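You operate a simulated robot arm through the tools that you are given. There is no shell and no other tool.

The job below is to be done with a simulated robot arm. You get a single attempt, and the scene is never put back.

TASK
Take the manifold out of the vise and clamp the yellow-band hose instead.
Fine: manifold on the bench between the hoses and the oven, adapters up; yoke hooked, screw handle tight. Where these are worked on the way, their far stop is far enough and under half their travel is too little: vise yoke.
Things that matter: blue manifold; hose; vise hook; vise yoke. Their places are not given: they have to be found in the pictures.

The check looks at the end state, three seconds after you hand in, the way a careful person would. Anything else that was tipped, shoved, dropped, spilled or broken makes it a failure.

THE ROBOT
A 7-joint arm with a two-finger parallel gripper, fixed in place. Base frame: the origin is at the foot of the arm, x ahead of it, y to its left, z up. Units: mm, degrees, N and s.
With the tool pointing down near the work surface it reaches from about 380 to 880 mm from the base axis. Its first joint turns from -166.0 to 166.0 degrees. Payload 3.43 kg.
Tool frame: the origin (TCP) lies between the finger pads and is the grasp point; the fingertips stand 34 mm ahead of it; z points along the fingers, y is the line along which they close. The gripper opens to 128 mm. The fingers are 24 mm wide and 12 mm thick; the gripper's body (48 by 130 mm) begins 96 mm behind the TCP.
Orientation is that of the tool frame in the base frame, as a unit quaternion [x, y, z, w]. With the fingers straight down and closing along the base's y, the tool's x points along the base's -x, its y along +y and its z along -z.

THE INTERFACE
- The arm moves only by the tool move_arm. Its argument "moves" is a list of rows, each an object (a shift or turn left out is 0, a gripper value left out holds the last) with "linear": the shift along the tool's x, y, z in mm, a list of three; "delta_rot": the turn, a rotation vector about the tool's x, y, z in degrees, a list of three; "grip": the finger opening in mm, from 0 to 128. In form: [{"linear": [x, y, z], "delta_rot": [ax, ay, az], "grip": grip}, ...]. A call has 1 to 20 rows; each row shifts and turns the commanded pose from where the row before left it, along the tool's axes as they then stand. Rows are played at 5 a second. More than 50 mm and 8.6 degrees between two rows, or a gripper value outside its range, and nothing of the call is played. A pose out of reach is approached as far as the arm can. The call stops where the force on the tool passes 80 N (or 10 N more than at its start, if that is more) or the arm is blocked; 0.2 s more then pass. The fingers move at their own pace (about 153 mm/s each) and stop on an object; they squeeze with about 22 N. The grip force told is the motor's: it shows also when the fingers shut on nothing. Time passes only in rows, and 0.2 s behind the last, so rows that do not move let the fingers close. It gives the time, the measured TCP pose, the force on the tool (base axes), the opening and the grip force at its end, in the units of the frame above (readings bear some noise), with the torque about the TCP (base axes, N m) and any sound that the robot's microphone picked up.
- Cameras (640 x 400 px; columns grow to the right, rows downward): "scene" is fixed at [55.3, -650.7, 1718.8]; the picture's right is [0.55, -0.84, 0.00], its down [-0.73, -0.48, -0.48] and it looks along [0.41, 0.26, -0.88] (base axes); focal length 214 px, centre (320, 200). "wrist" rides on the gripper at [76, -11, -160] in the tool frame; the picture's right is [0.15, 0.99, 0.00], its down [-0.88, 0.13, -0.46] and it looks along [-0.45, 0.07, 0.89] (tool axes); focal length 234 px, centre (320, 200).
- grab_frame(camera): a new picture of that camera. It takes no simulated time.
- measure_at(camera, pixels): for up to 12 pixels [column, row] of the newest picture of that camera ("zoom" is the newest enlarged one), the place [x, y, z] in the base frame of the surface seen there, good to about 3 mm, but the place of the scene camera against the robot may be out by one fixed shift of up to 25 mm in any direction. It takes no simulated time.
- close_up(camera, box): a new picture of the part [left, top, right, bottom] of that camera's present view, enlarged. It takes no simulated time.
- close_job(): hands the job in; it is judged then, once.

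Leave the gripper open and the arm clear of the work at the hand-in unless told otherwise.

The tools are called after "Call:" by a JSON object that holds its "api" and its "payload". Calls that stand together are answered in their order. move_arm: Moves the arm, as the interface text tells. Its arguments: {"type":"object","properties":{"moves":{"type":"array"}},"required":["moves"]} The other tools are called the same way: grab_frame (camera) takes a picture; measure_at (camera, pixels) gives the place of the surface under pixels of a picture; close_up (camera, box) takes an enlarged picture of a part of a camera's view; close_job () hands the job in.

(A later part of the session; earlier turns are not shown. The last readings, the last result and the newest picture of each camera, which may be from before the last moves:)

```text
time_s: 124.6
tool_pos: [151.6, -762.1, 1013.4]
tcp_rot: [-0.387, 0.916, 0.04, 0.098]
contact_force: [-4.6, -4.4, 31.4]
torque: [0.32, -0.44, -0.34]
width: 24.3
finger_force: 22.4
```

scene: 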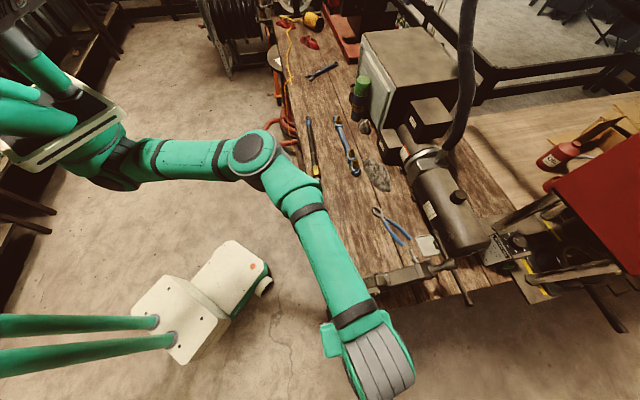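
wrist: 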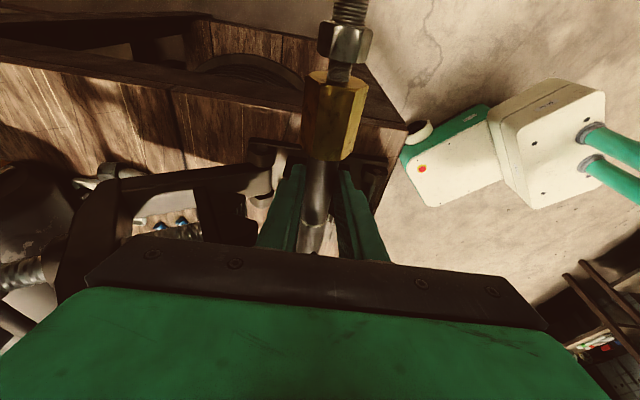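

Contact built up on both V plates (force centre moved from the far plate to the near one), so the hose is seated. Ease up 2 mm and open the fingers.

Call:
{"api": "move_arm", "payload": {"moves": [{"linear": [-0.4, 0, -1.96]}, {"linear": [0, 0, 0]}]}}

Call:
{"api": "move_arm", "payload": {"moves": [{"grip": 28}, {"grip": 34}, {"grip": 42}, {"grip": 54}, {"linear": [0, 0, 0]}]}}

Call:
{"api": "close_up", "payload": {"camera": "wrist", "box": [200, 0, 420, 260]}}

```text
time_s: 125.2
tool_pos: [151.5, -761.2, 1013.8]
tcp_rot: [-0.387, 0.916, 0.042, 0.096]
contact_force: [-6.9, -11.1, 12.8]
torque: [-0.13, 0.12, -0.1]
width: 24.4
finger_force: 21.7
```

```text
time_s: 126.4
tool_pos: [152.2, -760.2, 1013.9]
tcp_rot: [-0.388, 0.916, 0.042, 0.098]
contact_force: [0.3, 0.6, 0.2]
torque: [-0.01, 0.06, 0.0]
width: 54.4
finger_force: 0.0
```

```text
1.54 times, centred on (310, 130) of wrist
```

zoom: 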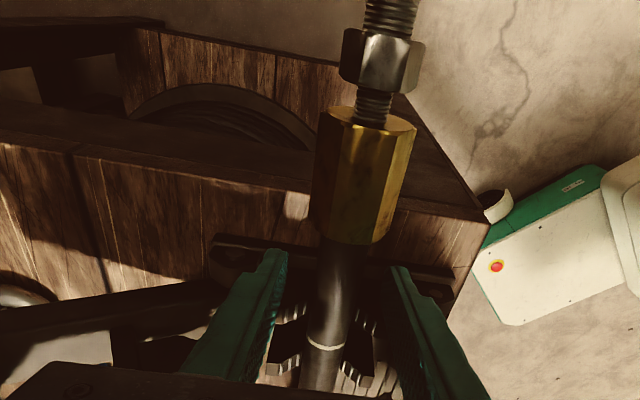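

Fingers open, no load: the hose sits in the V. Raise straight up and check that it stays level.

Call:
{"api": "move_arm", "payload": {"moves": [{"linear": [-4.2, 0, -19.6]}, {"linear": [-4.2, 0, -19.6]}, {"linear": [-4.2, 0, -19.6]}, {"linear": [-4.2, 0, -19.6]}, {"linear": [-4.2, 0, -19.6]}, {"linear": [-4.2, 0, -19.6]}, {"linear": [-4.2, 0, -19.6]}, {"linear": [0, 0, 0]}]}}

Call:
{"api": "grab_frame", "payload": {"camera": "wrist"}}

Call:
{"api": "grab_frame", "payload": {"camera": "scene"}}

```text
time_s: 128.2
tool_pos: [151.8, -762.3, 1154.7]
tcp_rot: [-0.387, 0.916, 0.041, 0.096]
contact_force: [-0.4, -0.3, -0.6]
torque: [-0.04, 0.05, 0.0]
width: 54.0
finger_force: 0.0
```

```text
taken
```

wrist: 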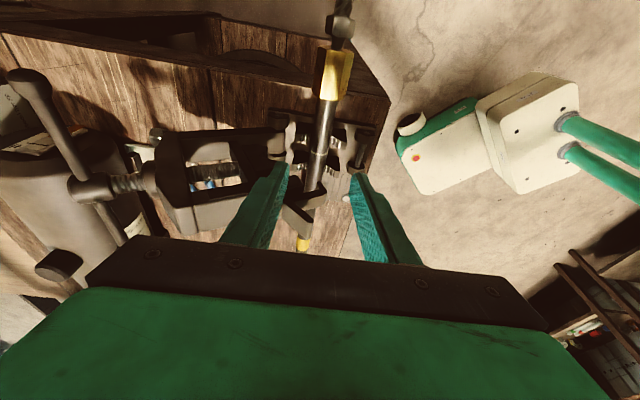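

```text
taken
```

scene: 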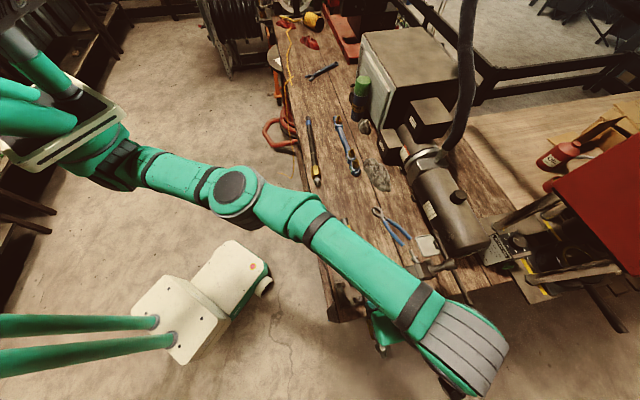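

The hose lies in the jaws. Measure it for level: hex (333,75), body (320,135), yellow band (303,243), and hook parts (300,195).

Call:
{"api": "measure_at", "payload": {"camera": "wrist", "pixels": [[334, 70], [325, 115], [319, 140], [316, 158], [303, 243], [345, 15], [297, 195], [290, 185], [310, 200]]}}

Call:
{"api": "close_up", "payload": {"camera": "wrist", "box": [230, 80, 390, 260]}}

```text
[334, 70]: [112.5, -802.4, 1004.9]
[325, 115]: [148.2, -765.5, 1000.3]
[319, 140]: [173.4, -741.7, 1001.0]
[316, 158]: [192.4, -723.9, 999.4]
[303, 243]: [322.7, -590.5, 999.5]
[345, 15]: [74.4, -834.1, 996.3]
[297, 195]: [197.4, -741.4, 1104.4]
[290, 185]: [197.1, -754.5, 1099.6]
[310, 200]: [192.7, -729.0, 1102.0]
```

```text
2.22 times, centred on (310, 170) of wrist
```

zoom: 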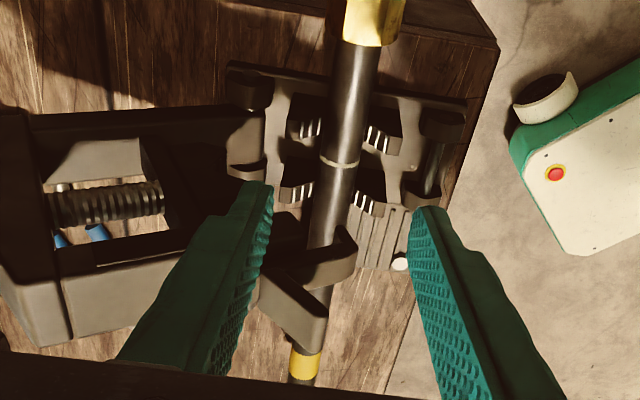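

The hose is level (top z≈1000 everywhere) and its ring is right at the jaw centre. Next: close the yoke. I need the present attitude of the hook; measuring points on it in the zoom.

Call:
{"api": "measure_at", "payload": {"camera": "zoom", "pixels": [[300, 298], [320, 312], [275, 285], [322, 340], [345, 236], [345, 270], [300, 265], [268, 300], [285, 235], [300, 330], [330, 262], [295, 275]]}}

Call:
{"api": "close_up", "payload": {"camera": "wrist", "box": [265, 150, 335, 240]}}

```text
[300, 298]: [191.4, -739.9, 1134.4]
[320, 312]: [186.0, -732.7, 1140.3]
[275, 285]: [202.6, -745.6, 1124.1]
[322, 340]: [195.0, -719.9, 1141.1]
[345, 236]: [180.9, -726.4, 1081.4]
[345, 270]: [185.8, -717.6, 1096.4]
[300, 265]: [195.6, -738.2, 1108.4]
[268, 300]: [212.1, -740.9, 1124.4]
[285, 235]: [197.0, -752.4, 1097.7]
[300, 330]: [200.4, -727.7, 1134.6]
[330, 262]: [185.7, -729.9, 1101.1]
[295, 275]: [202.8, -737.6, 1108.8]
```

```text
4.44 times, centred on (300, 195) of wrist
```

zoom: 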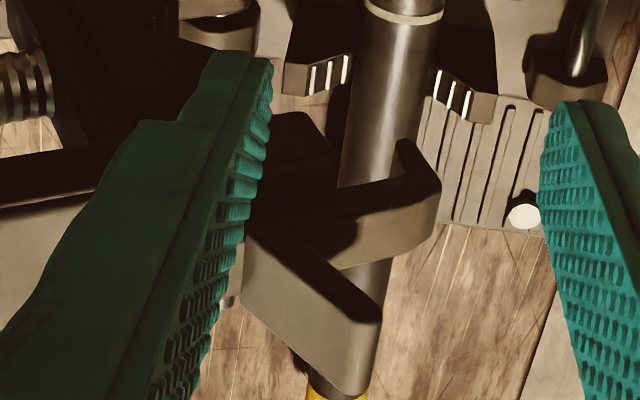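

The hook is back at its rest attitude: tab pointing outward/up from (v 30, z 1124) to (v 4, z 1141), claw pointing down-left. I'll pinch the tab again and lead it so that the yoke closes with the hook held slightly lifted. First straighten the tool, move clear to the -v side, rise and turn to y≈45.7°.

Call:
{"api": "move_arm", "payload": {"moves": [{"delta_rot": [0, 6.1, 0]}, {"delta_rot": [0, 6.1, 0]}, {"linear": [0, 30, 0]}, {"linear": [0, 30, 0]}, {"linear": [0, 30, 0]}, {"linear": [0, 0, -30]}, {"linear": [0, 0, -30]}, {"delta_rot": [0, 0, 8.18]}, {"delta_rot": [0, 0, 8.18]}, {"delta_rot": [0, 0, 8.18]}, {"delta_rot": [0, 0, 8.18]}, {"delta_rot": [0, 0, 8.18]}, {"delta_rot": [0, 0, 8.18]}, {"delta_rot": [0, 0, 8.18]}, {"delta_rot": [0, 0, 8.18]}, {"delta_rot": [0, 0, 8.18]}, {"delta_rot": [0, 0, 8.18]}, {"delta_rot": [0, 0, 8.2]}, {"linear": [0, 0, 0]}]}}

Call:
{"api": "grab_frame", "payload": {"camera": "wrist"}}

```text
time_s: 132.2
tool_pos: [86.8, -698.9, 1213.2]
tcp_rot: [0.378, 0.926, -0.001, -0.001]
contact_force: [0.2, 0.0, -0.3]
torque: [0.0, 0.0, 0.02]
width: 54.0
finger_force: 0.2
```

```text
taken
```

wrist: 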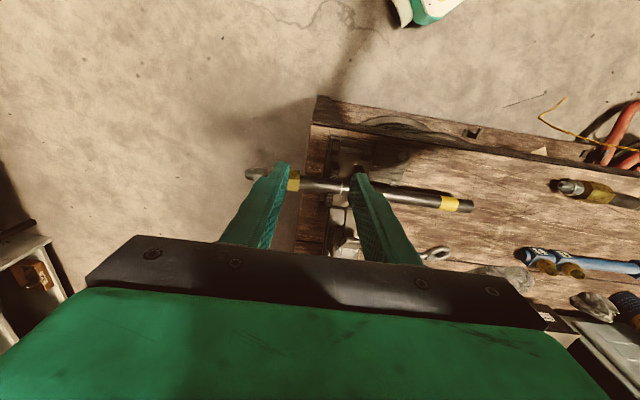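

Now above and beside the vise with y≈45.6°. Move over the tab (195,-727) at z≈1213.

Call:
{"api": "move_arm", "payload": {"moves": [{"linear": [-32.4, 18.5, 0]}, {"linear": [-32.4, 18.5, 0]}, {"linear": [-32.4, 18.5, 0]}, {"linear": [0, 0, 0]}]}}

Call:
{"api": "close_up", "payload": {"camera": "wrist", "box": [220, 80, 420, 260]}}

Call:
{"api": "measure_at", "payload": {"camera": "zoom", "pixels": [[300, 200], [320, 200], [340, 200], [320, 230], [320, 260], [300, 240], [345, 240], [320, 170]]}}

```text
time_s: 133.2
tool_pos: [195.8, -726.3, 1212.9]
tcp_rot: [0.377, 0.926, -0.001, -0.001]
contact_force: [0.4, 0.0, 0.4]
torque: [0.0, 0.01, 0.0]
width: 53.9
finger_force: 0.1
```

```text
2.22 times, centred on (320, 170) of wrist
```

zoom: 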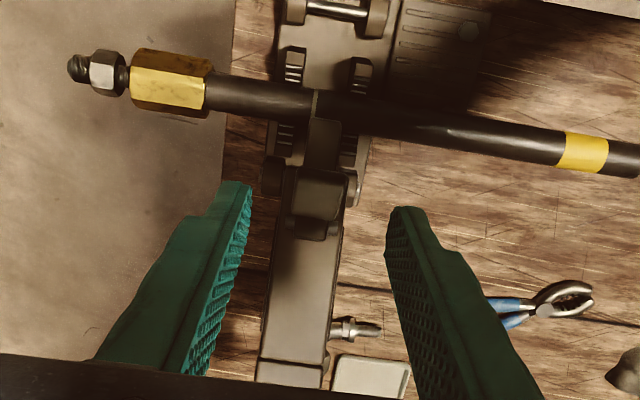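

```text
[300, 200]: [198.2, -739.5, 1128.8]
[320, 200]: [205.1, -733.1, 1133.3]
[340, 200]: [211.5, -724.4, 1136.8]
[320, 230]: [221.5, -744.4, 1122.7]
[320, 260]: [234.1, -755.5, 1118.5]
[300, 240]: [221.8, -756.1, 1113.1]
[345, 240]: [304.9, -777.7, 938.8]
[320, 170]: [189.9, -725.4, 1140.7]
```

TCP axis projects right onto the tab's centre (zoom (320,180)). Descend to z≈1151 and pinch it.

Call:
{"api": "move_arm", "payload": {"moves": [{"linear": [0, 0, 25]}, {"linear": [0, 0, 25]}, {"linear": [0, 0, 12]}, {"linear": [0, 0, 0]}, {"grip": 10}, {"grip": 10}, {"grip": 10}, {"grip": 10}]}}

Call:
{"api": "close_up", "payload": {"camera": "wrist", "box": [240, 100, 400, 260]}}

```text
time_s: 135.0
tool_pos: [197.0, -727.5, 1152.0]
tcp_rot: [0.374, 0.927, 0.0, 0.0]
contact_force: [6.7, 4.8, -1.7]
torque: [-0.06, 0.67, -1.08]
width: 24.0
finger_force: 45.0
```

```text
2.50 times, centred on (320, 180) of wrist
```

zoom: 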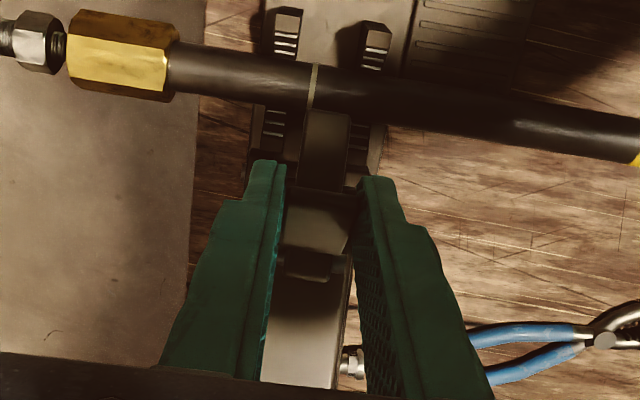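

Pinched (24.0 mm). First rotate the hook ~25° (tab up), i.e. move T by about (+11 v, +10 z), with a tiny yaw correction.

Call:
{"api": "move_arm", "payload": {"moves": [{"linear": [0, 0.8, 0], "delta_rot": [0, 0, 0.8]}, {"linear": [-4.7, 0, -5.2]}, {"linear": [-6.3, 0, -4.7]}, {"linear": [0, 0, 0]}]}}

Call:
{"api": "close_up", "payload": {"camera": "wrist", "box": [240, 100, 400, 260]}}

```text
time_s: 136.0
tool_pos: [205.2, -734.9, 1164.7]
tcp_rot: [0.382, 0.924, -0.004, 0.002]
contact_force: [3.5, -5.6, 1.5]
torque: [0.0, -0.49, 0.13]
width: 23.9
finger_force: 45.4
```

```text
2.50 times, centred on (320, 180) of wrist
```

zoom: 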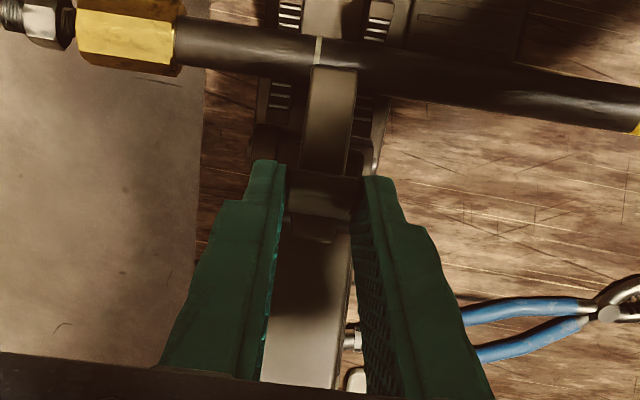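

The hook turned freely with the tab. Now draw the tab along the closing arc, first ~11° of yoke rotation, watching force.

Call:
{"api": "move_arm", "payload": {"moves": [{"linear": [9.1, 0, 2.8]}, {"linear": [9.1, 0, 2.8]}, {"linear": [7.3, 0, 3]}, {"linear": [7.3, 0, 3.1]}, {"linear": [0, 0, 0]}]}}

Call:
{"api": "close_up", "payload": {"camera": "wrist", "box": [240, 100, 400, 260]}}

Call:
{"api": "close_up", "payload": {"camera": "scene", "box": [340, 200, 500, 330]}}

```text
time_s: 137.2
tool_pos: [180.1, -710.8, 1148.6]
tcp_rot: [0.383, 0.924, 0.0, -0.002]
contact_force: [0.1, -10.2, -1.7]
torque: [-0.42, 0.04, 0.02]
width: 23.6
finger_force: 44.9
```

```text
2.50 times, centred on (320, 180) of wrist
```

zoom: 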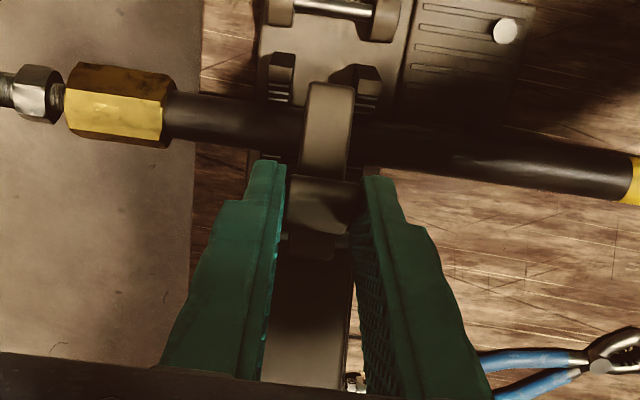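

```text
3.08 times, centred on (420, 265) of scene
```

zoom: 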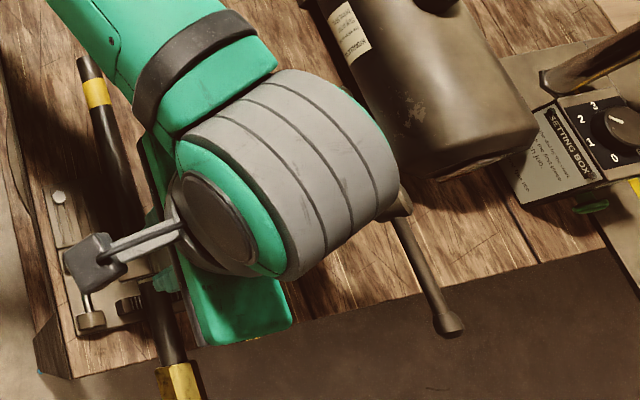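

The handle ball moved back from (471,318) to (447,325): the yoke follows with small force. Continue closing to about 30°.

Call:
{"api": "move_arm", "payload": {"moves": [{"linear": [14, 0, 7.3]}, {"linear": [13.4, 0, 8.6]}, {"linear": [12.5, 0, 9.7]}, {"linear": [11.6, 0, 10.7]}, {"linear": [0, 0, 0]}]}}

Call:
{"api": "grab_frame", "payload": {"camera": "wrist"}}

Call:
{"api": "close_up", "payload": {"camera": "scene", "box": [340, 200, 500, 330]}}

```text
time_s: 138.4
tool_pos: [143.9, -674.5, 1114.0]
tcp_rot: [0.383, 0.924, -0.001, -0.001]
contact_force: [-5.3, -6.0, -0.7]
torque: [0.35, -0.45, 0.5]
width: 23.7
finger_force: 45.2
```

```text
taken
```

wrist: 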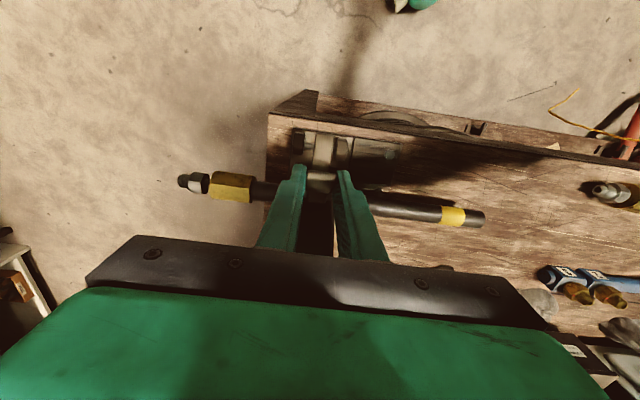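

```text
3.08 times, centred on (420, 265) of scene
```

zoom: 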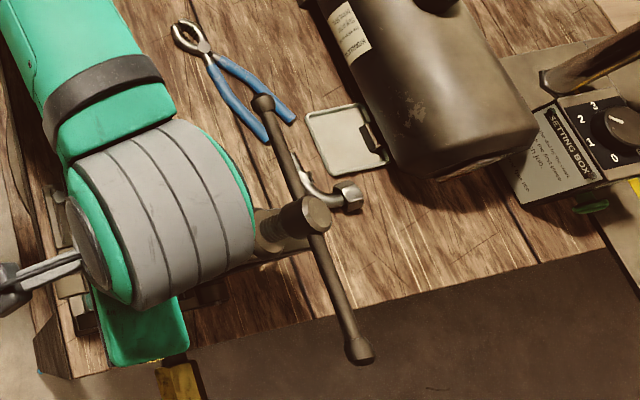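

Yoke is at about 30° now. Check the hook in the wrist zoom, then continue.

Call:
{"api": "close_up", "payload": {"camera": "wrist", "box": [250, 110, 400, 250]}}

Call:
{"api": "measure_at", "payload": {"camera": "zoom", "pixels": [[310, 100], [310, 130], [310, 160], [300, 200], [310, 230], [320, 290], [290, 220]]}}

```text
2.86 times, centred on (325, 180) of wrist
```

zoom: 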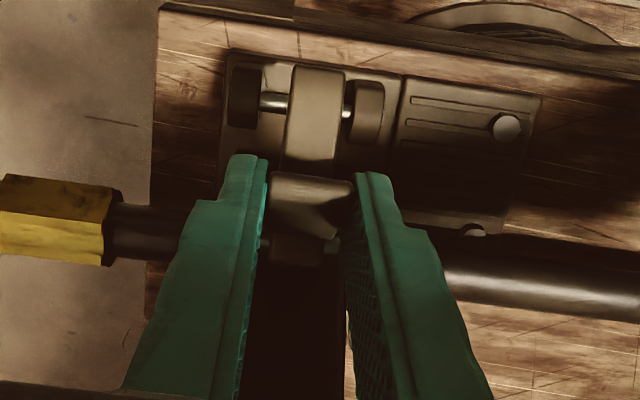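

```text
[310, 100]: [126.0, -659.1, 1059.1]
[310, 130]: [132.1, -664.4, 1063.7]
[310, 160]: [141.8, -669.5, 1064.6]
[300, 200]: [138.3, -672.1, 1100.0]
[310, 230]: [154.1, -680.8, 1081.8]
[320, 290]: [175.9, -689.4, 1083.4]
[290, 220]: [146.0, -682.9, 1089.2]
```

The claw is held well out, clear of the base pin. Continue closing to about 10°.

Call:
{"api": "move_arm", "payload": {"moves": [{"linear": [10.7, 0, 11.7]}, {"linear": [9.6, 0, 12.6]}, {"linear": [8.4, 0, 13.4]}, {"linear": [7.3, 0, 14]}, {"linear": [0, 0, 0]}]}}

Call:
{"api": "close_up", "payload": {"camera": "wrist", "box": [250, 110, 400, 250]}}

Call:
{"api": "close_up", "payload": {"camera": "scene", "box": [310, 210, 450, 340]}}

```text
time_s: 139.6
tool_pos: [118.4, -648.5, 1061.8]
tcp_rot: [0.382, 0.924, -0.001, -0.001]
contact_force: [-2.0, -0.1, -2.0]
torque: [-0.19, -0.13, 0.25]
width: 23.7
finger_force: 45.6
```

```text
2.86 times, centred on (325, 180) of wrist
```

zoom: 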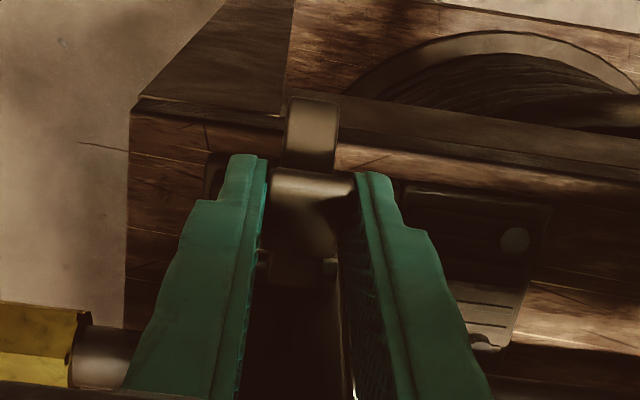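

```text
3.08 times, centred on (380, 275) of scene
```

zoom: 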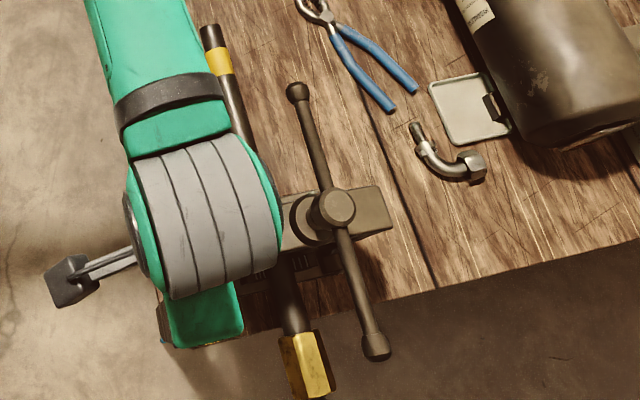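

Nearly closed with hardly any force. Continue the last 10° in smaller rows.

Call:
{"api": "move_arm", "payload": {"moves": [{"linear": [3, 0, 7.3]}, {"linear": [3, 0, 7.4]}, {"linear": [2.5, 0, 7.5]}, {"linear": [0, 0, 0]}]}}

Call:
{"api": "close_up", "payload": {"camera": "scene", "box": [310, 210, 450, 340]}}

Call:
{"api": "measure_at", "payload": {"camera": "zoom", "pixels": [[335, 205], [297, 92], [375, 345], [375, 205], [290, 240], [300, 215]]}}

```text
time_s: 140.6
tool_pos: [113.8, -644.3, 1039.7]
tcp_rot: [0.382, 0.924, -0.002, 0.0]
contact_force: [8.4, -14.1, 26.8]
torque: [-0.74, -0.82, -0.21]
width: 23.2
finger_force: 45.1
```

```text
3.08 times, centred on (380, 275) of scene
```

zoom: 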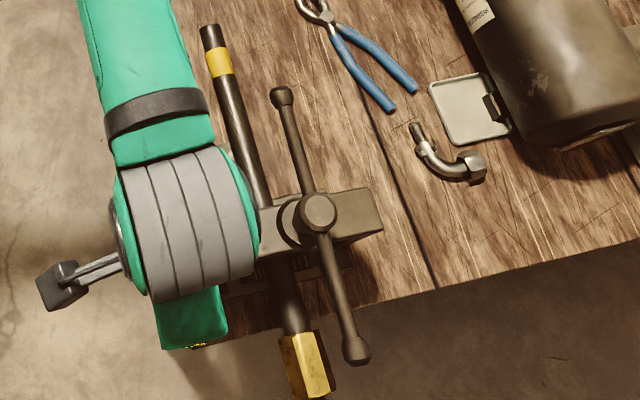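

```text
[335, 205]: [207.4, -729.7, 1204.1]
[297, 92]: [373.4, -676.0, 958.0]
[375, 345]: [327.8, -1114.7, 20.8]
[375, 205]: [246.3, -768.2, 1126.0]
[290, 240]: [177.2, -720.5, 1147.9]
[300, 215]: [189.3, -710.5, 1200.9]
```

Resistance 27 N up: probably the yoke is fully down. Check the yoke's tilt from the scene: measure top of the bar left (270,235) and right (365,210), hub (318,212), balls (281,95), (356,352).

Call:
{"api": "measure_at", "payload": {"camera": "zoom", "pixels": [[268, 238], [270, 222], [360, 205], [370, 220], [318, 212], [281, 96], [355, 350], [340, 240]]}}

Call:
{"api": "close_up", "payload": {"camera": "wrist", "box": [250, 110, 400, 250]}}

```text
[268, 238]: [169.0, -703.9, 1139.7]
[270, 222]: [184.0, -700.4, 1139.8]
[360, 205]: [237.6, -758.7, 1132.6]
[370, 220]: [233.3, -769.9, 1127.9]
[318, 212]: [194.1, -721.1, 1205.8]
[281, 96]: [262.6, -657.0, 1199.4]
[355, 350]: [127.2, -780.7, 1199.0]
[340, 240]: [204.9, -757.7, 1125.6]
```

```text
2.86 times, centred on (325, 180) of wrist
```

zoom: 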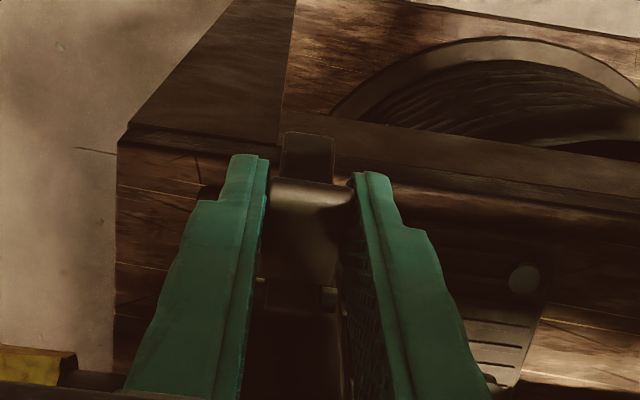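

The readings are mixed (hub position says closed; the bar's left part reads a bit high). Take a closer scene zoom to judge.

Call:
{"api": "close_up", "payload": {"camera": "scene", "box": [335, 250, 405, 310]}}

Call:
{"api": "measure_at", "payload": {"camera": "zoom", "pixels": [[290, 215], [300, 250], [330, 245], [270, 240], [280, 290], [420, 190], [500, 170], [520, 190], [450, 220], [380, 270], [345, 220], [540, 220]]}}

```text
6.67 times, centred on (370, 280) of scene
```

zoom: 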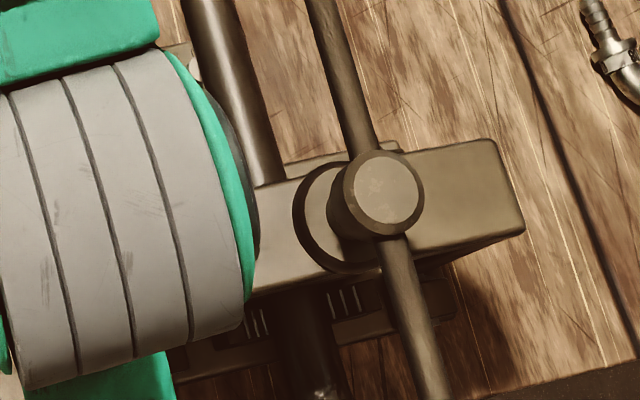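

```text
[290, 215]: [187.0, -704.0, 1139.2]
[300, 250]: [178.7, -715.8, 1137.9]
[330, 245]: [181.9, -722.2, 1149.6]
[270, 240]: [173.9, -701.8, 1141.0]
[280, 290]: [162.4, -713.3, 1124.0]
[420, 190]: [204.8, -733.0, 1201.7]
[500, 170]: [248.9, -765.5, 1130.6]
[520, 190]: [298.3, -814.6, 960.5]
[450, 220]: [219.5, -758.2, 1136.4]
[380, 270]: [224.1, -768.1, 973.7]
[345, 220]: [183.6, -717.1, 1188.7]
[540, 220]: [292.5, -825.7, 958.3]
```

I'll measure the hub's top face centre directly in this zoom, (385,192), and bar ends.

Call:
{"api": "measure_at", "payload": {"camera": "zoom", "pixels": [[385, 192], [360, 185], [400, 215], [335, 60], [410, 310], [305, 190], [480, 160], [260, 200]]}}

```text
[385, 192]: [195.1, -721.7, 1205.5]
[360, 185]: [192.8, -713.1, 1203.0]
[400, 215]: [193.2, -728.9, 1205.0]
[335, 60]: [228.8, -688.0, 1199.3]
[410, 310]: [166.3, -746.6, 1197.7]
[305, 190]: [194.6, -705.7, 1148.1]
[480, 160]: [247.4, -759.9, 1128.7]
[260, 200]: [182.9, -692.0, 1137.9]
```

The hub sits where it was when closed (within 1–2 mm) and the bar is simply arched, so the yoke is down on its seat with the hook still lifted ~38°. Now swing the tab down along its arc about the pivot to hook the base pin.

Call:
{"api": "move_arm", "payload": {"moves": [{"linear": [0.6, 0, 5.6]}, {"linear": [0.5, 0, 5.6]}, {"linear": [0, 0, 0]}]}}

Call:
{"api": "close_up", "payload": {"camera": "wrist", "box": [250, 110, 400, 250]}}

```text
time_s: 141.4
tool_pos: [110.4, -640.5, 1028.6]
tcp_rot: [0.383, 0.924, 0.0, -0.001]
contact_force: [1.8, -0.3, 29.4]
torque: [-0.54, -0.77, 0.05]
width: 24.1
finger_force: 45.1
```

```text
2.86 times, centred on (325, 180) of wrist
```

zoom: 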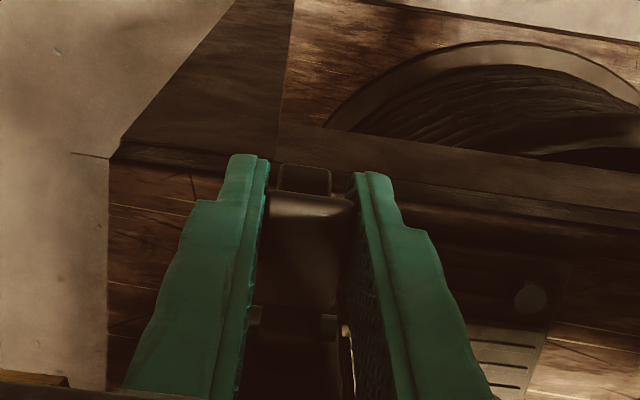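

Tab moves down with a steady ~29 N. Continue the second half of the arc.

Call:
{"api": "move_arm", "payload": {"moves": [{"linear": [-1.2, 0, 5.4]}, {"linear": [-1.9, 0, 5.4]}, {"linear": [0, 0, 0]}]}}

Call:
{"api": "close_up", "payload": {"camera": "wrist", "box": [250, 110, 400, 250]}}

```text
time_s: 142.2
tool_pos: [111.4, -641.3, 1018.0]
tcp_rot: [0.383, 0.924, -0.001, -0.002]
contact_force: [-17.7, 18.5, 24.5]
torque: [-0.38, -0.63, 0.31]
width: 24.2
finger_force: 45.4
```

```text
2.86 times, centred on (325, 180) of wrist
```

zoom: 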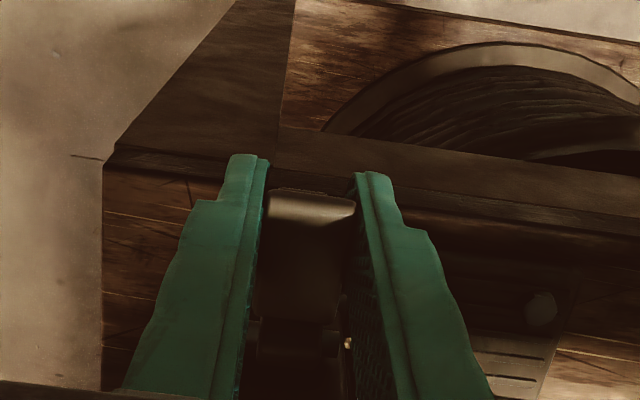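

The TCP is back where the tab was first pinched ((111.4,-641.3,1018) vs (112.5,-642.7,1019)). Open the fingers, rise, and inspect the hook.

Call:
{"api": "move_arm", "payload": {"moves": [{"grip": 36}, {"grip": 52}, {"linear": [0, 0, -20]}, {"linear": [0, 0, -30]}, {"linear": [0, 0, -40]}, {"linear": [0, 0, 0]}]}}

Call:
{"api": "grab_frame", "payload": {"camera": "wrist"}}

Call:
{"api": "close_up", "payload": {"camera": "wrist", "box": [250, 100, 400, 250]}}

Call:
{"api": "measure_at", "payload": {"camera": "wrist", "pixels": [[315, 155], [330, 156], [313, 180], [330, 182], [322, 168], [312, 190], [332, 192]]}}

```text
time_s: 143.6
tool_pos: [114.4, -643.6, 1109.8]
tcp_rot: [0.382, 0.924, -0.001, 0.0]
contact_force: [0.9, -0.4, -0.5]
torque: [-0.02, 0.01, 0.0]
width: 51.9
finger_force: 0.1
```

```text
taken
```

wrist: 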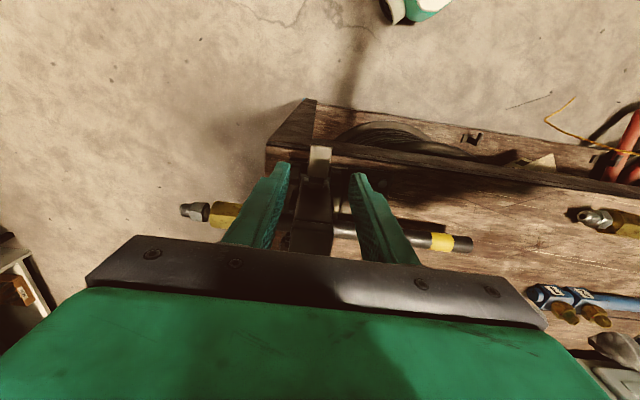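

```text
2.67 times, centred on (325, 175) of wrist
```

zoom: 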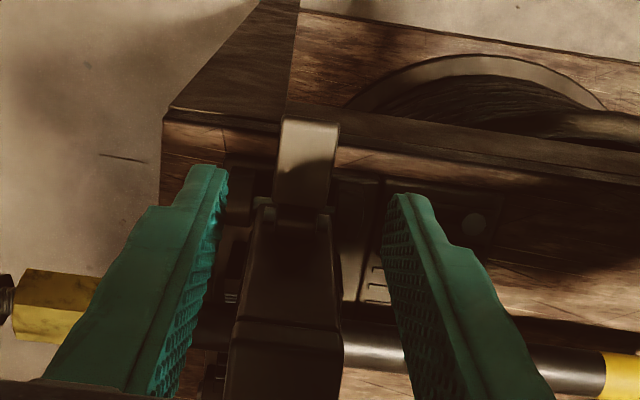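

```text
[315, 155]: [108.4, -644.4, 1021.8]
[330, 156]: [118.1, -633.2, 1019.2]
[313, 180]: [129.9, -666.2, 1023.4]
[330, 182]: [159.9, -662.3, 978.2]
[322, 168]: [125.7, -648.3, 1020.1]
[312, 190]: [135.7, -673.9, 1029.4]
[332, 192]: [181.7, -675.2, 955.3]
```

The tab tip now reads z≈1020 versus 1005 when it was hooked at the start, so the hook isn't fully engaged. I need a side view. I'll back off and turn to look along the vise from the bench end, like before.

Call:
{"api": "move_arm", "payload": {"moves": [{"linear": [30, 0, -25], "grip": 0}, {"linear": [30, 0, -25]}, {"delta_rot": [0, 0, -8.18]}, {"delta_rot": [0, 0, -8.18]}, {"delta_rot": [0, 0, -8.18]}, {"delta_rot": [0, 0, -8.18]}, {"delta_rot": [0, 0, -8.18]}, {"delta_rot": [0, 0, -8.18]}, {"delta_rot": [0, 0, -8.18]}, {"delta_rot": [0, 0, -8.18]}, {"delta_rot": [0, 0, -8.18]}, {"delta_rot": [0, 0, -8.18]}, {"delta_rot": [0, 0, -8.18]}, {"linear": [42.5, -8, 0]}, {"linear": [42.5, -8, 0]}, {"linear": [0, 0, 0]}]}}

Call:
{"api": "move_arm", "payload": {"moves": [{"delta_rot": [0, -7.5, 0]}, {"delta_rot": [0, -7.5, 0]}, {"delta_rot": [0, -7.5, 0]}, {"delta_rot": [0, -7.5, 0]}, {"linear": [20, 0, 34.6]}, {"linear": [20, 0, 34.6]}, {"linear": [0, 0, 0]}]}}

Call:
{"api": "grab_frame", "payload": {"camera": "wrist"}}

```text
time_s: 147.0
tool_pos: [23.2, -673.8, 1157.6]
tcp_rot: [-0.382, 0.924, 0.0, -0.001]
contact_force: [-0.6, -0.6, 0.3]
torque: [0.01, -0.01, -0.01]
width: 0.1
finger_force: 21.8
```

```text
time_s: 148.6
tool_pos: [25.2, -672.6, 1078.0]
tcp_rot: [-0.369, 0.893, 0.098, 0.238]
contact_force: [0.5, 1.0, 0.4]
torque: [0.0, 0.01, 0.0]
width: 0.0
finger_force: 22.6
```

```text
taken
```

wrist: 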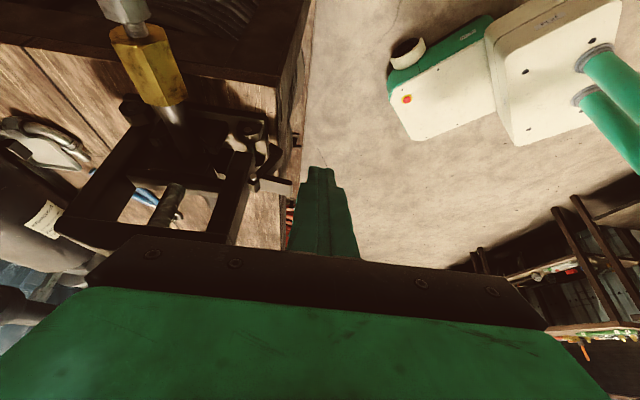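

Good side view of the vise. Zoom on the hook region (260,160).

Call:
{"api": "close_up", "payload": {"camera": "wrist", "box": [210, 100, 310, 210]}}

Call:
{"api": "measure_at", "payload": {"camera": "zoom", "pixels": [[400, 280], [420, 330], [470, 310], [330, 130], [400, 160], [390, 220], [430, 200], [350, 240], [310, 300], [420, 240]]}}

```text
3.64 times, centred on (260, 155) of wrist
```

zoom: 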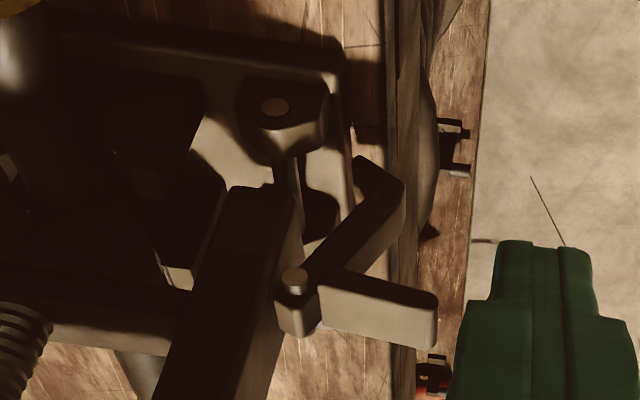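

```text
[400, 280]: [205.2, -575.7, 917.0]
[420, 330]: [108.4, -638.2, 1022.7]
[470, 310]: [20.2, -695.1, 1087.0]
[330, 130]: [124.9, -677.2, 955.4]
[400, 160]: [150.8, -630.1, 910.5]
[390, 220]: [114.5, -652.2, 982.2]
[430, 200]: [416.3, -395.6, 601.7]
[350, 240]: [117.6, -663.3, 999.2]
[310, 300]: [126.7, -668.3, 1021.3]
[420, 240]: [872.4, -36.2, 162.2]
```

The hook's claw (arm from pivot (293,280) to (390,195), bent tip at (365,165)) is still swung out from the pin. Measure claw tip, pin and lugs.

Call:
{"api": "measure_at", "payload": {"camera": "zoom", "pixels": [[365, 170], [375, 180], [395, 185], [400, 200], [296, 185], [292, 210], [275, 107], [320, 215], [293, 278], [345, 275], [430, 315], [340, 250]]}}

Call:
{"api": "close_up", "payload": {"camera": "wrist", "box": [240, 125, 300, 185]}}

```text
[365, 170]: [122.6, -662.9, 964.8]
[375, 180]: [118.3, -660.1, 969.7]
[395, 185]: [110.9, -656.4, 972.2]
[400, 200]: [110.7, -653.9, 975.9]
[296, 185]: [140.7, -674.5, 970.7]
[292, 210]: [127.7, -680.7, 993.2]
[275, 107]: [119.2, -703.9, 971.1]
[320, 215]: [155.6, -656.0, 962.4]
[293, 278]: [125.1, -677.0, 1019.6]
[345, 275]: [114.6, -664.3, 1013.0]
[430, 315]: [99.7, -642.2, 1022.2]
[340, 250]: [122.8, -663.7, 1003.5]
```

```text
6.67 times, centred on (270, 155) of wrist
```

zoom: 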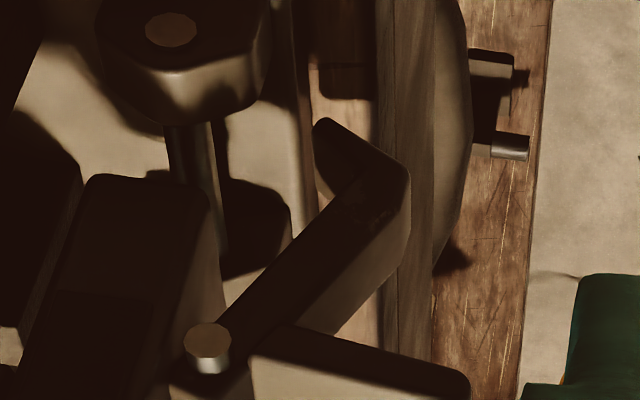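

Now the geometry is clear. Measure more precisely on this zoom: tip end (325,128), inner face (335,190), corner (395,180), arm, pin (195,160)/(205,220), pivot (207,345), tab end (460,385).

Call:
{"api": "measure_at", "payload": {"camera": "zoom", "pixels": [[322, 128], [325, 145], [330, 180], [395, 175], [400, 220], [340, 300], [190, 150], [200, 200], [207, 345], [460, 380], [270, 340], [255, 215]]}}

```text
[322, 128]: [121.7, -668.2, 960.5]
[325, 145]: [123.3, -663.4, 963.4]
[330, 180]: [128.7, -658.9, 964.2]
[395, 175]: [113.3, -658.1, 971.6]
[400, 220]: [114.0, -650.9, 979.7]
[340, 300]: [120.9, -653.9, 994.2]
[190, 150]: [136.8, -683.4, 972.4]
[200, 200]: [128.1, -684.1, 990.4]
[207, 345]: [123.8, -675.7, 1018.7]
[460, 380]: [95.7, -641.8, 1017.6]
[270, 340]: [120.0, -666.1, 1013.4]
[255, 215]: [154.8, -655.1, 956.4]
```

I understand now: while pinched, the pads' grip kept the tab from rotating, so the hook never swung in. The fix is to press the tab down from above with closed fingers. Move back up, straighten, turn to y≈45.7° and go above the tab.

Call:
{"api": "move_arm", "payload": {"moves": [{"linear": [-20, 0, -34.6]}, {"linear": [-20, 0, -34.6]}, {"delta_rot": [0, 7.5, 0]}, {"delta_rot": [0, 7.5, 0]}, {"delta_rot": [0, 7.5, 0]}, {"delta_rot": [0, 7.5, 0]}, {"delta_rot": [0, 0, 8.18]}, {"delta_rot": [0, 0, 8.18]}, {"delta_rot": [0, 0, 8.18]}, {"delta_rot": [0, 0, 8.18]}, {"delta_rot": [0, 0, 8.18]}, {"delta_rot": [0, 0, 8.18]}, {"delta_rot": [0, 0, 8.18]}, {"delta_rot": [0, 0, 8.18]}, {"delta_rot": [0, 0, 8.18]}, {"delta_rot": [0, 0, 8.18]}, {"delta_rot": [0, 0, 8.18]}, {"linear": [-21, 41, 0]}, {"linear": [-21, 41, 0]}, {"linear": [0, 0, 0]}]}}

Call:
{"api": "grab_frame", "payload": {"camera": "wrist"}}

```text
time_s: 152.8
tool_pos: [110.6, -644.4, 1159.9]
tcp_rot: [0.383, 0.924, 0.0, 0.0]
contact_force: [-0.6, -0.5, 0.5]
torque: [0.0, 0.01, -0.01]
width: 0.0
finger_force: 22.1
```

```text
taken
```

wrist: 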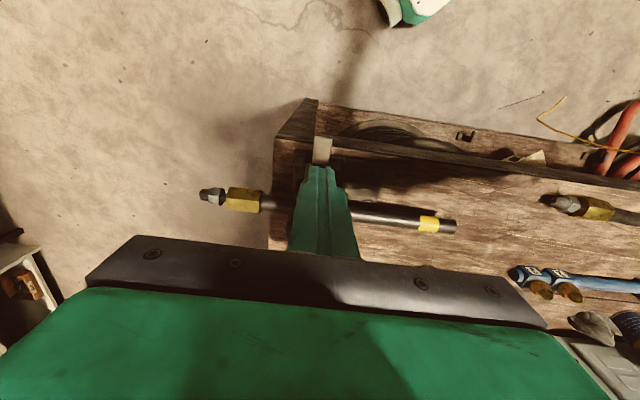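

The tab (322,150) is right under the closed fingertips' axis. Descend to just above it and then press down in small steps.

Call:
{"api": "move_arm", "payload": {"moves": [{"linear": [0, 0, 33]}, {"linear": [0, 0, 33]}, {"linear": [0, 0, 30]}, {"linear": [0, 0, 0]}]}}

Call:
{"api": "move_arm", "payload": {"moves": [{"linear": [0, 0, 4]}, {"linear": [0, 0, 4]}, {"linear": [0, 0, 4]}, {"linear": [0, 0, 0]}]}}

Call:
{"api": "move_arm", "payload": {"moves": [{"linear": [0, 0, 4]}, {"linear": [0, 0, 4]}, {"linear": [0, 0, 0]}]}}

```text
time_s: 153.8
tool_pos: [111.2, -644.4, 1063.5]
tcp_rot: [0.383, 0.924, -0.001, 0.0]
contact_force: [-0.2, 0.5, 0.0]
torque: [-0.02, 0.0, 0.01]
width: 0.0
finger_force: 21.6
```

```text
time_s: 154.8
tool_pos: [110.3, -646.0, 1050.9]
tcp_rot: [0.383, 0.924, -0.001, -0.001]
contact_force: [0.2, 0.4, 1.3]
torque: [0.01, -0.04, 0.0]
width: 0.1
finger_force: 22.0
```

```text
time_s: 155.6
tool_pos: [110.2, -645.0, 1045.6]
tcp_rot: [0.382, 0.924, -0.003, 0.001]
contact_force: [4.3, 4.5, 38.1]
torque: [-0.09, -0.53, -0.17]
width: 0.0
finger_force: 21.9
```

Force 38 N with the fingertip at z≈1012; about 5 mm of travel remains to the original hooked height (~1007). Press further carefully.

Call:
{"api": "move_arm", "payload": {"moves": [{"linear": [0, 0, 2]}, {"linear": [0, 0, 2]}, {"linear": [0, 0, 0]}]}}

```text
time_s: 156.3
tool_pos: [110.6, -646.0, 1045.8]
tcp_rot: [0.382, 0.924, -0.007, 0.002]
contact_force: [0.5, 8.8, 16.9]
torque: [0.11, -0.17, 0.05]
width: 0.0
finger_force: 22.3
stopped in row 3: the force on the tool passed its limit at 81 N (the readings are from after the stop); the commanded pose is now the measured one
```

Blocked at 81 N with the tab at z≈1011. Raise and look at the tab and yoke heights.

Call:
{"api": "move_arm", "payload": {"moves": [{"linear": [0, 0, -30]}, {"linear": [0, 0, -40]}, {"linear": [0, 0, -40]}, {"linear": [0, 0, 0]}]}}

Call:
{"api": "close_up", "payload": {"camera": "wrist", "box": [250, 90, 400, 230]}}

Call:
{"api": "measure_at", "payload": {"camera": "zoom", "pixels": [[290, 110], [330, 110], [295, 145], [335, 145], [310, 165], [300, 200], [250, 200], [370, 230]]}}

Call:
{"api": "close_up", "payload": {"camera": "scene", "box": [310, 220, 430, 340]}}

```text
time_s: 157.3
tool_pos: [111.5, -645.9, 1156.1]
tcp_rot: [0.383, 0.924, -0.005, 0.001]
contact_force: [1.1, -0.6, 0.5]
torque: [0.01, 0.05, 0.03]
width: 0.4
finger_force: 21.8
```

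```text
2.86 times, centred on (325, 160) of wrist
```

zoom: 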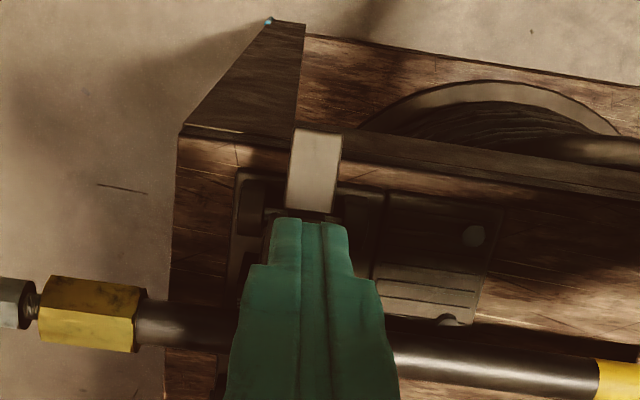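

```text
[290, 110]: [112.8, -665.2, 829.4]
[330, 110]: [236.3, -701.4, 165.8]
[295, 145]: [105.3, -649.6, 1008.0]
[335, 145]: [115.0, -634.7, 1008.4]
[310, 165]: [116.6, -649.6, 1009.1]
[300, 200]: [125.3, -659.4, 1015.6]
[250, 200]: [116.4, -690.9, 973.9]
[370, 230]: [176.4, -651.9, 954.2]
```

```text
3.33 times, centred on (370, 280) of scene
```

zoom: 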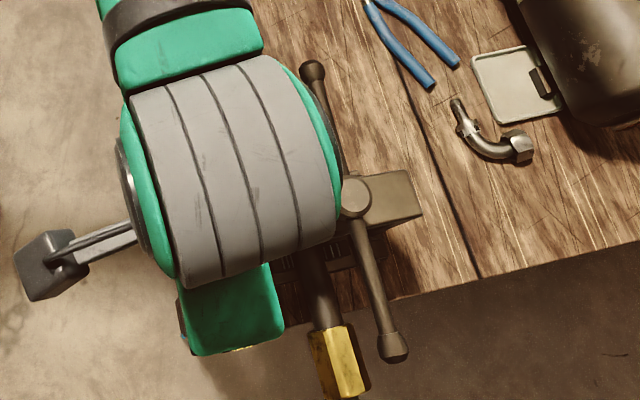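

The tab is now at (z 1008 tip, 1009 centre, 1016 root), matching the original hooked reading (1005–1007, 1014) within a few mm. I'll confirm with the side view.

Call:
{"api": "move_arm", "payload": {"moves": [{"linear": [21, -41, 0]}, {"linear": [21, -41, 0]}, {"delta_rot": [0, 0, -8.18]}, {"delta_rot": [0, 0, -8.18]}, {"delta_rot": [0, 0, -8.18]}, {"delta_rot": [0, 0, -8.18]}, {"delta_rot": [0, 0, -8.18]}, {"delta_rot": [0, 0, -8.18]}, {"delta_rot": [0, 0, -8.18]}, {"delta_rot": [0, 0, -8.18]}, {"delta_rot": [0, 0, -8.18]}, {"delta_rot": [0, 0, -8.18]}, {"delta_rot": [0, 0, -8.18]}, {"delta_rot": [0, -7.5, 0]}, {"delta_rot": [0, -7.5, 0]}, {"delta_rot": [0, -7.5, 0]}, {"delta_rot": [0, -7.5, 0]}, {"linear": [20, 0, 34.6]}, {"linear": [20, 0, 34.6]}, {"linear": [0, 0, 0]}]}}

Call:
{"api": "close_up", "payload": {"camera": "wrist", "box": [220, 110, 310, 200]}}

Call:
{"api": "close_up", "payload": {"camera": "wrist", "box": [60, 60, 320, 260]}}

```text
time_s: 161.5
tool_pos: [23.9, -673.6, 1072.3]
tcp_rot: [-0.371, 0.893, 0.096, 0.236]
contact_force: [-0.2, 0.4, -0.7]
torque: [-0.02, 0.01, -0.01]
width: 0.0
finger_force: 22.3
```

```text
4.44 times, centred on (265, 155) of wrist
```

zoom: 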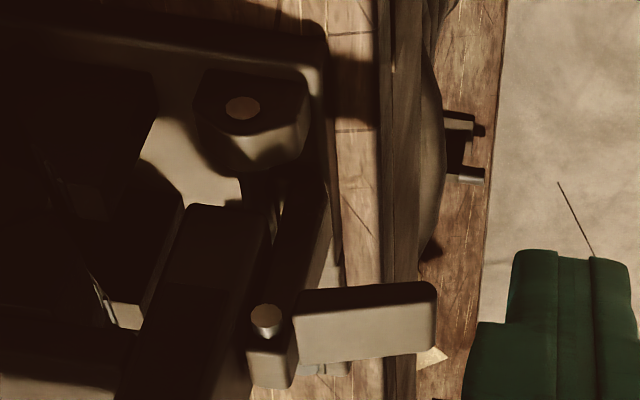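

```text
2.00 times, centred on (190, 160) of wrist
```

zoom: 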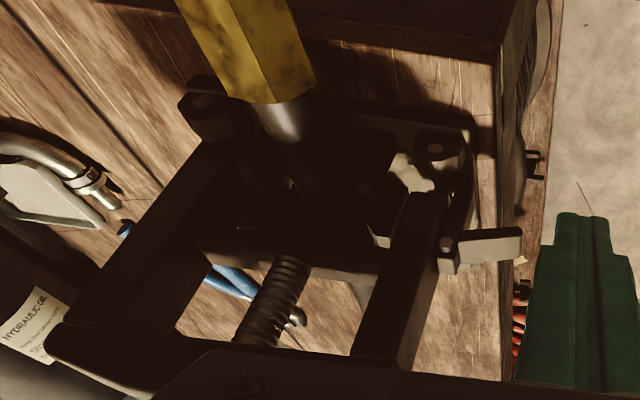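

The hook now looks the same as in the very first side view: tab level outward, arm running straight down around the base pin. Quick measurement of slope for comparison.

Call:
{"api": "measure_at", "payload": {"camera": "zoom", "pixels": [[446, 243], [470, 245], [515, 240], [435, 148], [460, 190], [465, 170]]}}

Call:
{"api": "close_up", "payload": {"camera": "wrist", "box": [240, 120, 300, 190]}}

Call:
{"api": "measure_at", "payload": {"camera": "zoom", "pixels": [[330, 310], [420, 300], [320, 180], [340, 130], [300, 100], [290, 150]]}}

```text
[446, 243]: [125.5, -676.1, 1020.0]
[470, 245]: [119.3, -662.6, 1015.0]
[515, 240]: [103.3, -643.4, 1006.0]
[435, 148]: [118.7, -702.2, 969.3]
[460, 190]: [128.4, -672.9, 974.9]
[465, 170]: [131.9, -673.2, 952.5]
```

```text
5.71 times, centred on (270, 155) of wrist
```

zoom: 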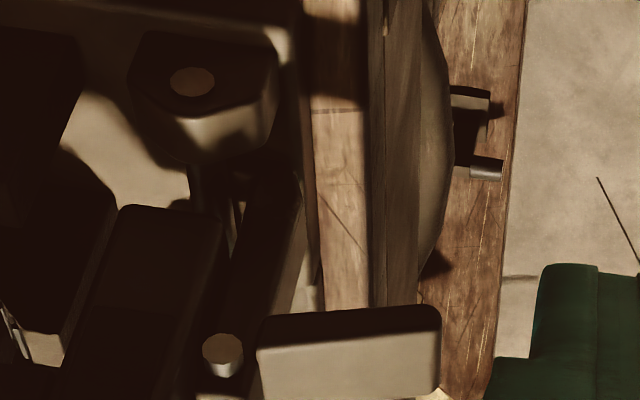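

```text
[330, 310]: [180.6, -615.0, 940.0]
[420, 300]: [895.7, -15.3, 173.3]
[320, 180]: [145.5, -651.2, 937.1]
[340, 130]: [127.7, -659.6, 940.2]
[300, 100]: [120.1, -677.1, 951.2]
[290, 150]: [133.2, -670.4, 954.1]
```

The tab slope (-20°) agrees with the original hooked state (-24°): the yoke is hooked. Next is the screw. I go above the handle (192,-720), open wide and turn the tool to y≈250° (28° on the counter-clockwise side of the bar) for a clockwise tightening stroke.

Call:
{"api": "move_arm", "payload": {"moves": [{"linear": [-20, 0, -34.6]}, {"linear": [-20, 0, -34.6]}, {"delta_rot": [0, 7.5, 0]}, {"delta_rot": [0, 7.5, 0]}, {"delta_rot": [0, 7.5, 0]}, {"delta_rot": [0, 7.5, 0]}, {"linear": [0, 0, -45]}, {"linear": [0, 0, -40], "grip": 128}, {"linear": [-21, -38.2, 0]}, {"linear": [-21, -38.2, 0]}, {"linear": [-21, -38.2, 0]}, {"linear": [-21, -38.2, 0]}, {"linear": [0, 0, 0]}]}}

Call:
{"api": "move_arm", "payload": {"moves": [{"delta_rot": [0, 0, -8.2]}, {"delta_rot": [0, 0, -8.2]}, {"delta_rot": [0, 0, -8.2]}, {"delta_rot": [0, 0, -8.2]}, {"delta_rot": [0, 0, -8.2]}, {"delta_rot": [0, 0, -8.2]}, {"delta_rot": [0, 0, -8.2]}, {"delta_rot": [0, 0, -8.2]}, {"delta_rot": [0, 0, -8.2]}, {"delta_rot": [0, 0, -8.2]}, {"delta_rot": [0, 0, -8.2]}, {"delta_rot": [0, 0, -8.2]}, {"delta_rot": [0, 0, -8.2]}, {"delta_rot": [0, 0, -8.2]}, {"linear": [0, 0, 0]}]}}

Call:
{"api": "grab_frame", "payload": {"camera": "wrist"}}

```text
time_s: 164.3
tool_pos: [191.9, -723.2, 1239.0]
tcp_rot: [-0.383, 0.924, -0.004, -0.003]
contact_force: [0.3, 0.0, -0.1]
torque: [-0.01, 0.03, 0.02]
width: 127.9
finger_force: 0.0
```

```text
time_s: 167.5
tool_pos: [189.4, -721.7, 1238.9]
tcp_rot: [0.985, -0.174, -0.002, 0.004]
contact_force: [1.1, 0.0, -0.2]
torque: [0.03, 0.0, -0.03]
width: 127.9
finger_force: 0.1
```

```text
taken
```

wrist: 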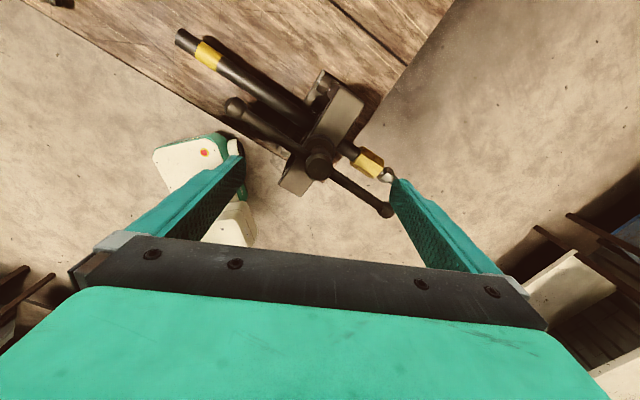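

Measure hub (319,163), balls (234,107) and (384,209) here.

Call:
{"api": "measure_at", "payload": {"camera": "wrist", "pixels": [[319, 163], [234, 106], [385, 210], [270, 130], [355, 188], [330, 158]]}}

```text
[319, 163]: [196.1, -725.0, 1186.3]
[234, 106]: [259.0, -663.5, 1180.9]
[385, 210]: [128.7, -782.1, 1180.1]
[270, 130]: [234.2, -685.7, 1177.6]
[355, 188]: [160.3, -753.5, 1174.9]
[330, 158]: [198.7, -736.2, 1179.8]
```

Handle centre ≈ (194,-722), bar at 42.3°, bar top z≈1176. Centre and descend to z≈1183, then turn clockwise.

Call:
{"api": "move_arm", "payload": {"moves": [{"linear": [4.4, -1.3, 0]}, {"linear": [0, 0, 28]}, {"linear": [0, 0, 28]}, {"linear": [0, 0, 0]}]}}

Call:
{"api": "move_arm", "payload": {"moves": [{"delta_rot": [0, 0, 6]}, {"delta_rot": [0, 0, 6]}, {"delta_rot": [0, 0, 6]}, {"delta_rot": [0, 0, 6]}, {"delta_rot": [0, 0, 6]}]}}

Call:
{"api": "grab_frame", "payload": {"camera": "wrist"}}

```text
time_s: 168.5
tool_pos: [195.0, -721.9, 1182.3]
tcp_rot: [0.985, -0.175, 0.0, 0.005]
contact_force: [-1.6, -0.4, 0.4]
torque: [-0.04, -0.02, 0.0]
width: 128.2
finger_force: 0.2
```

```text
time_s: 169.7
tool_pos: [195.8, -721.4, 1184.7]
tcp_rot: [0.905, -0.426, 0.001, 0.004]
contact_force: [-0.4, 1.9, -0.7]
torque: [0.01, 0.03, 0.08]
width: 127.9
finger_force: 0.0
```

```text
taken
```

wrist: 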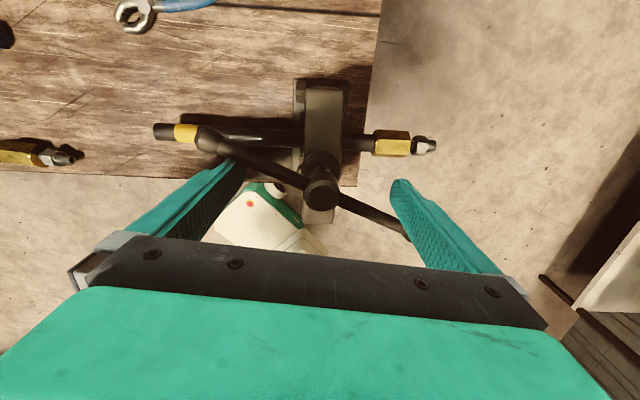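

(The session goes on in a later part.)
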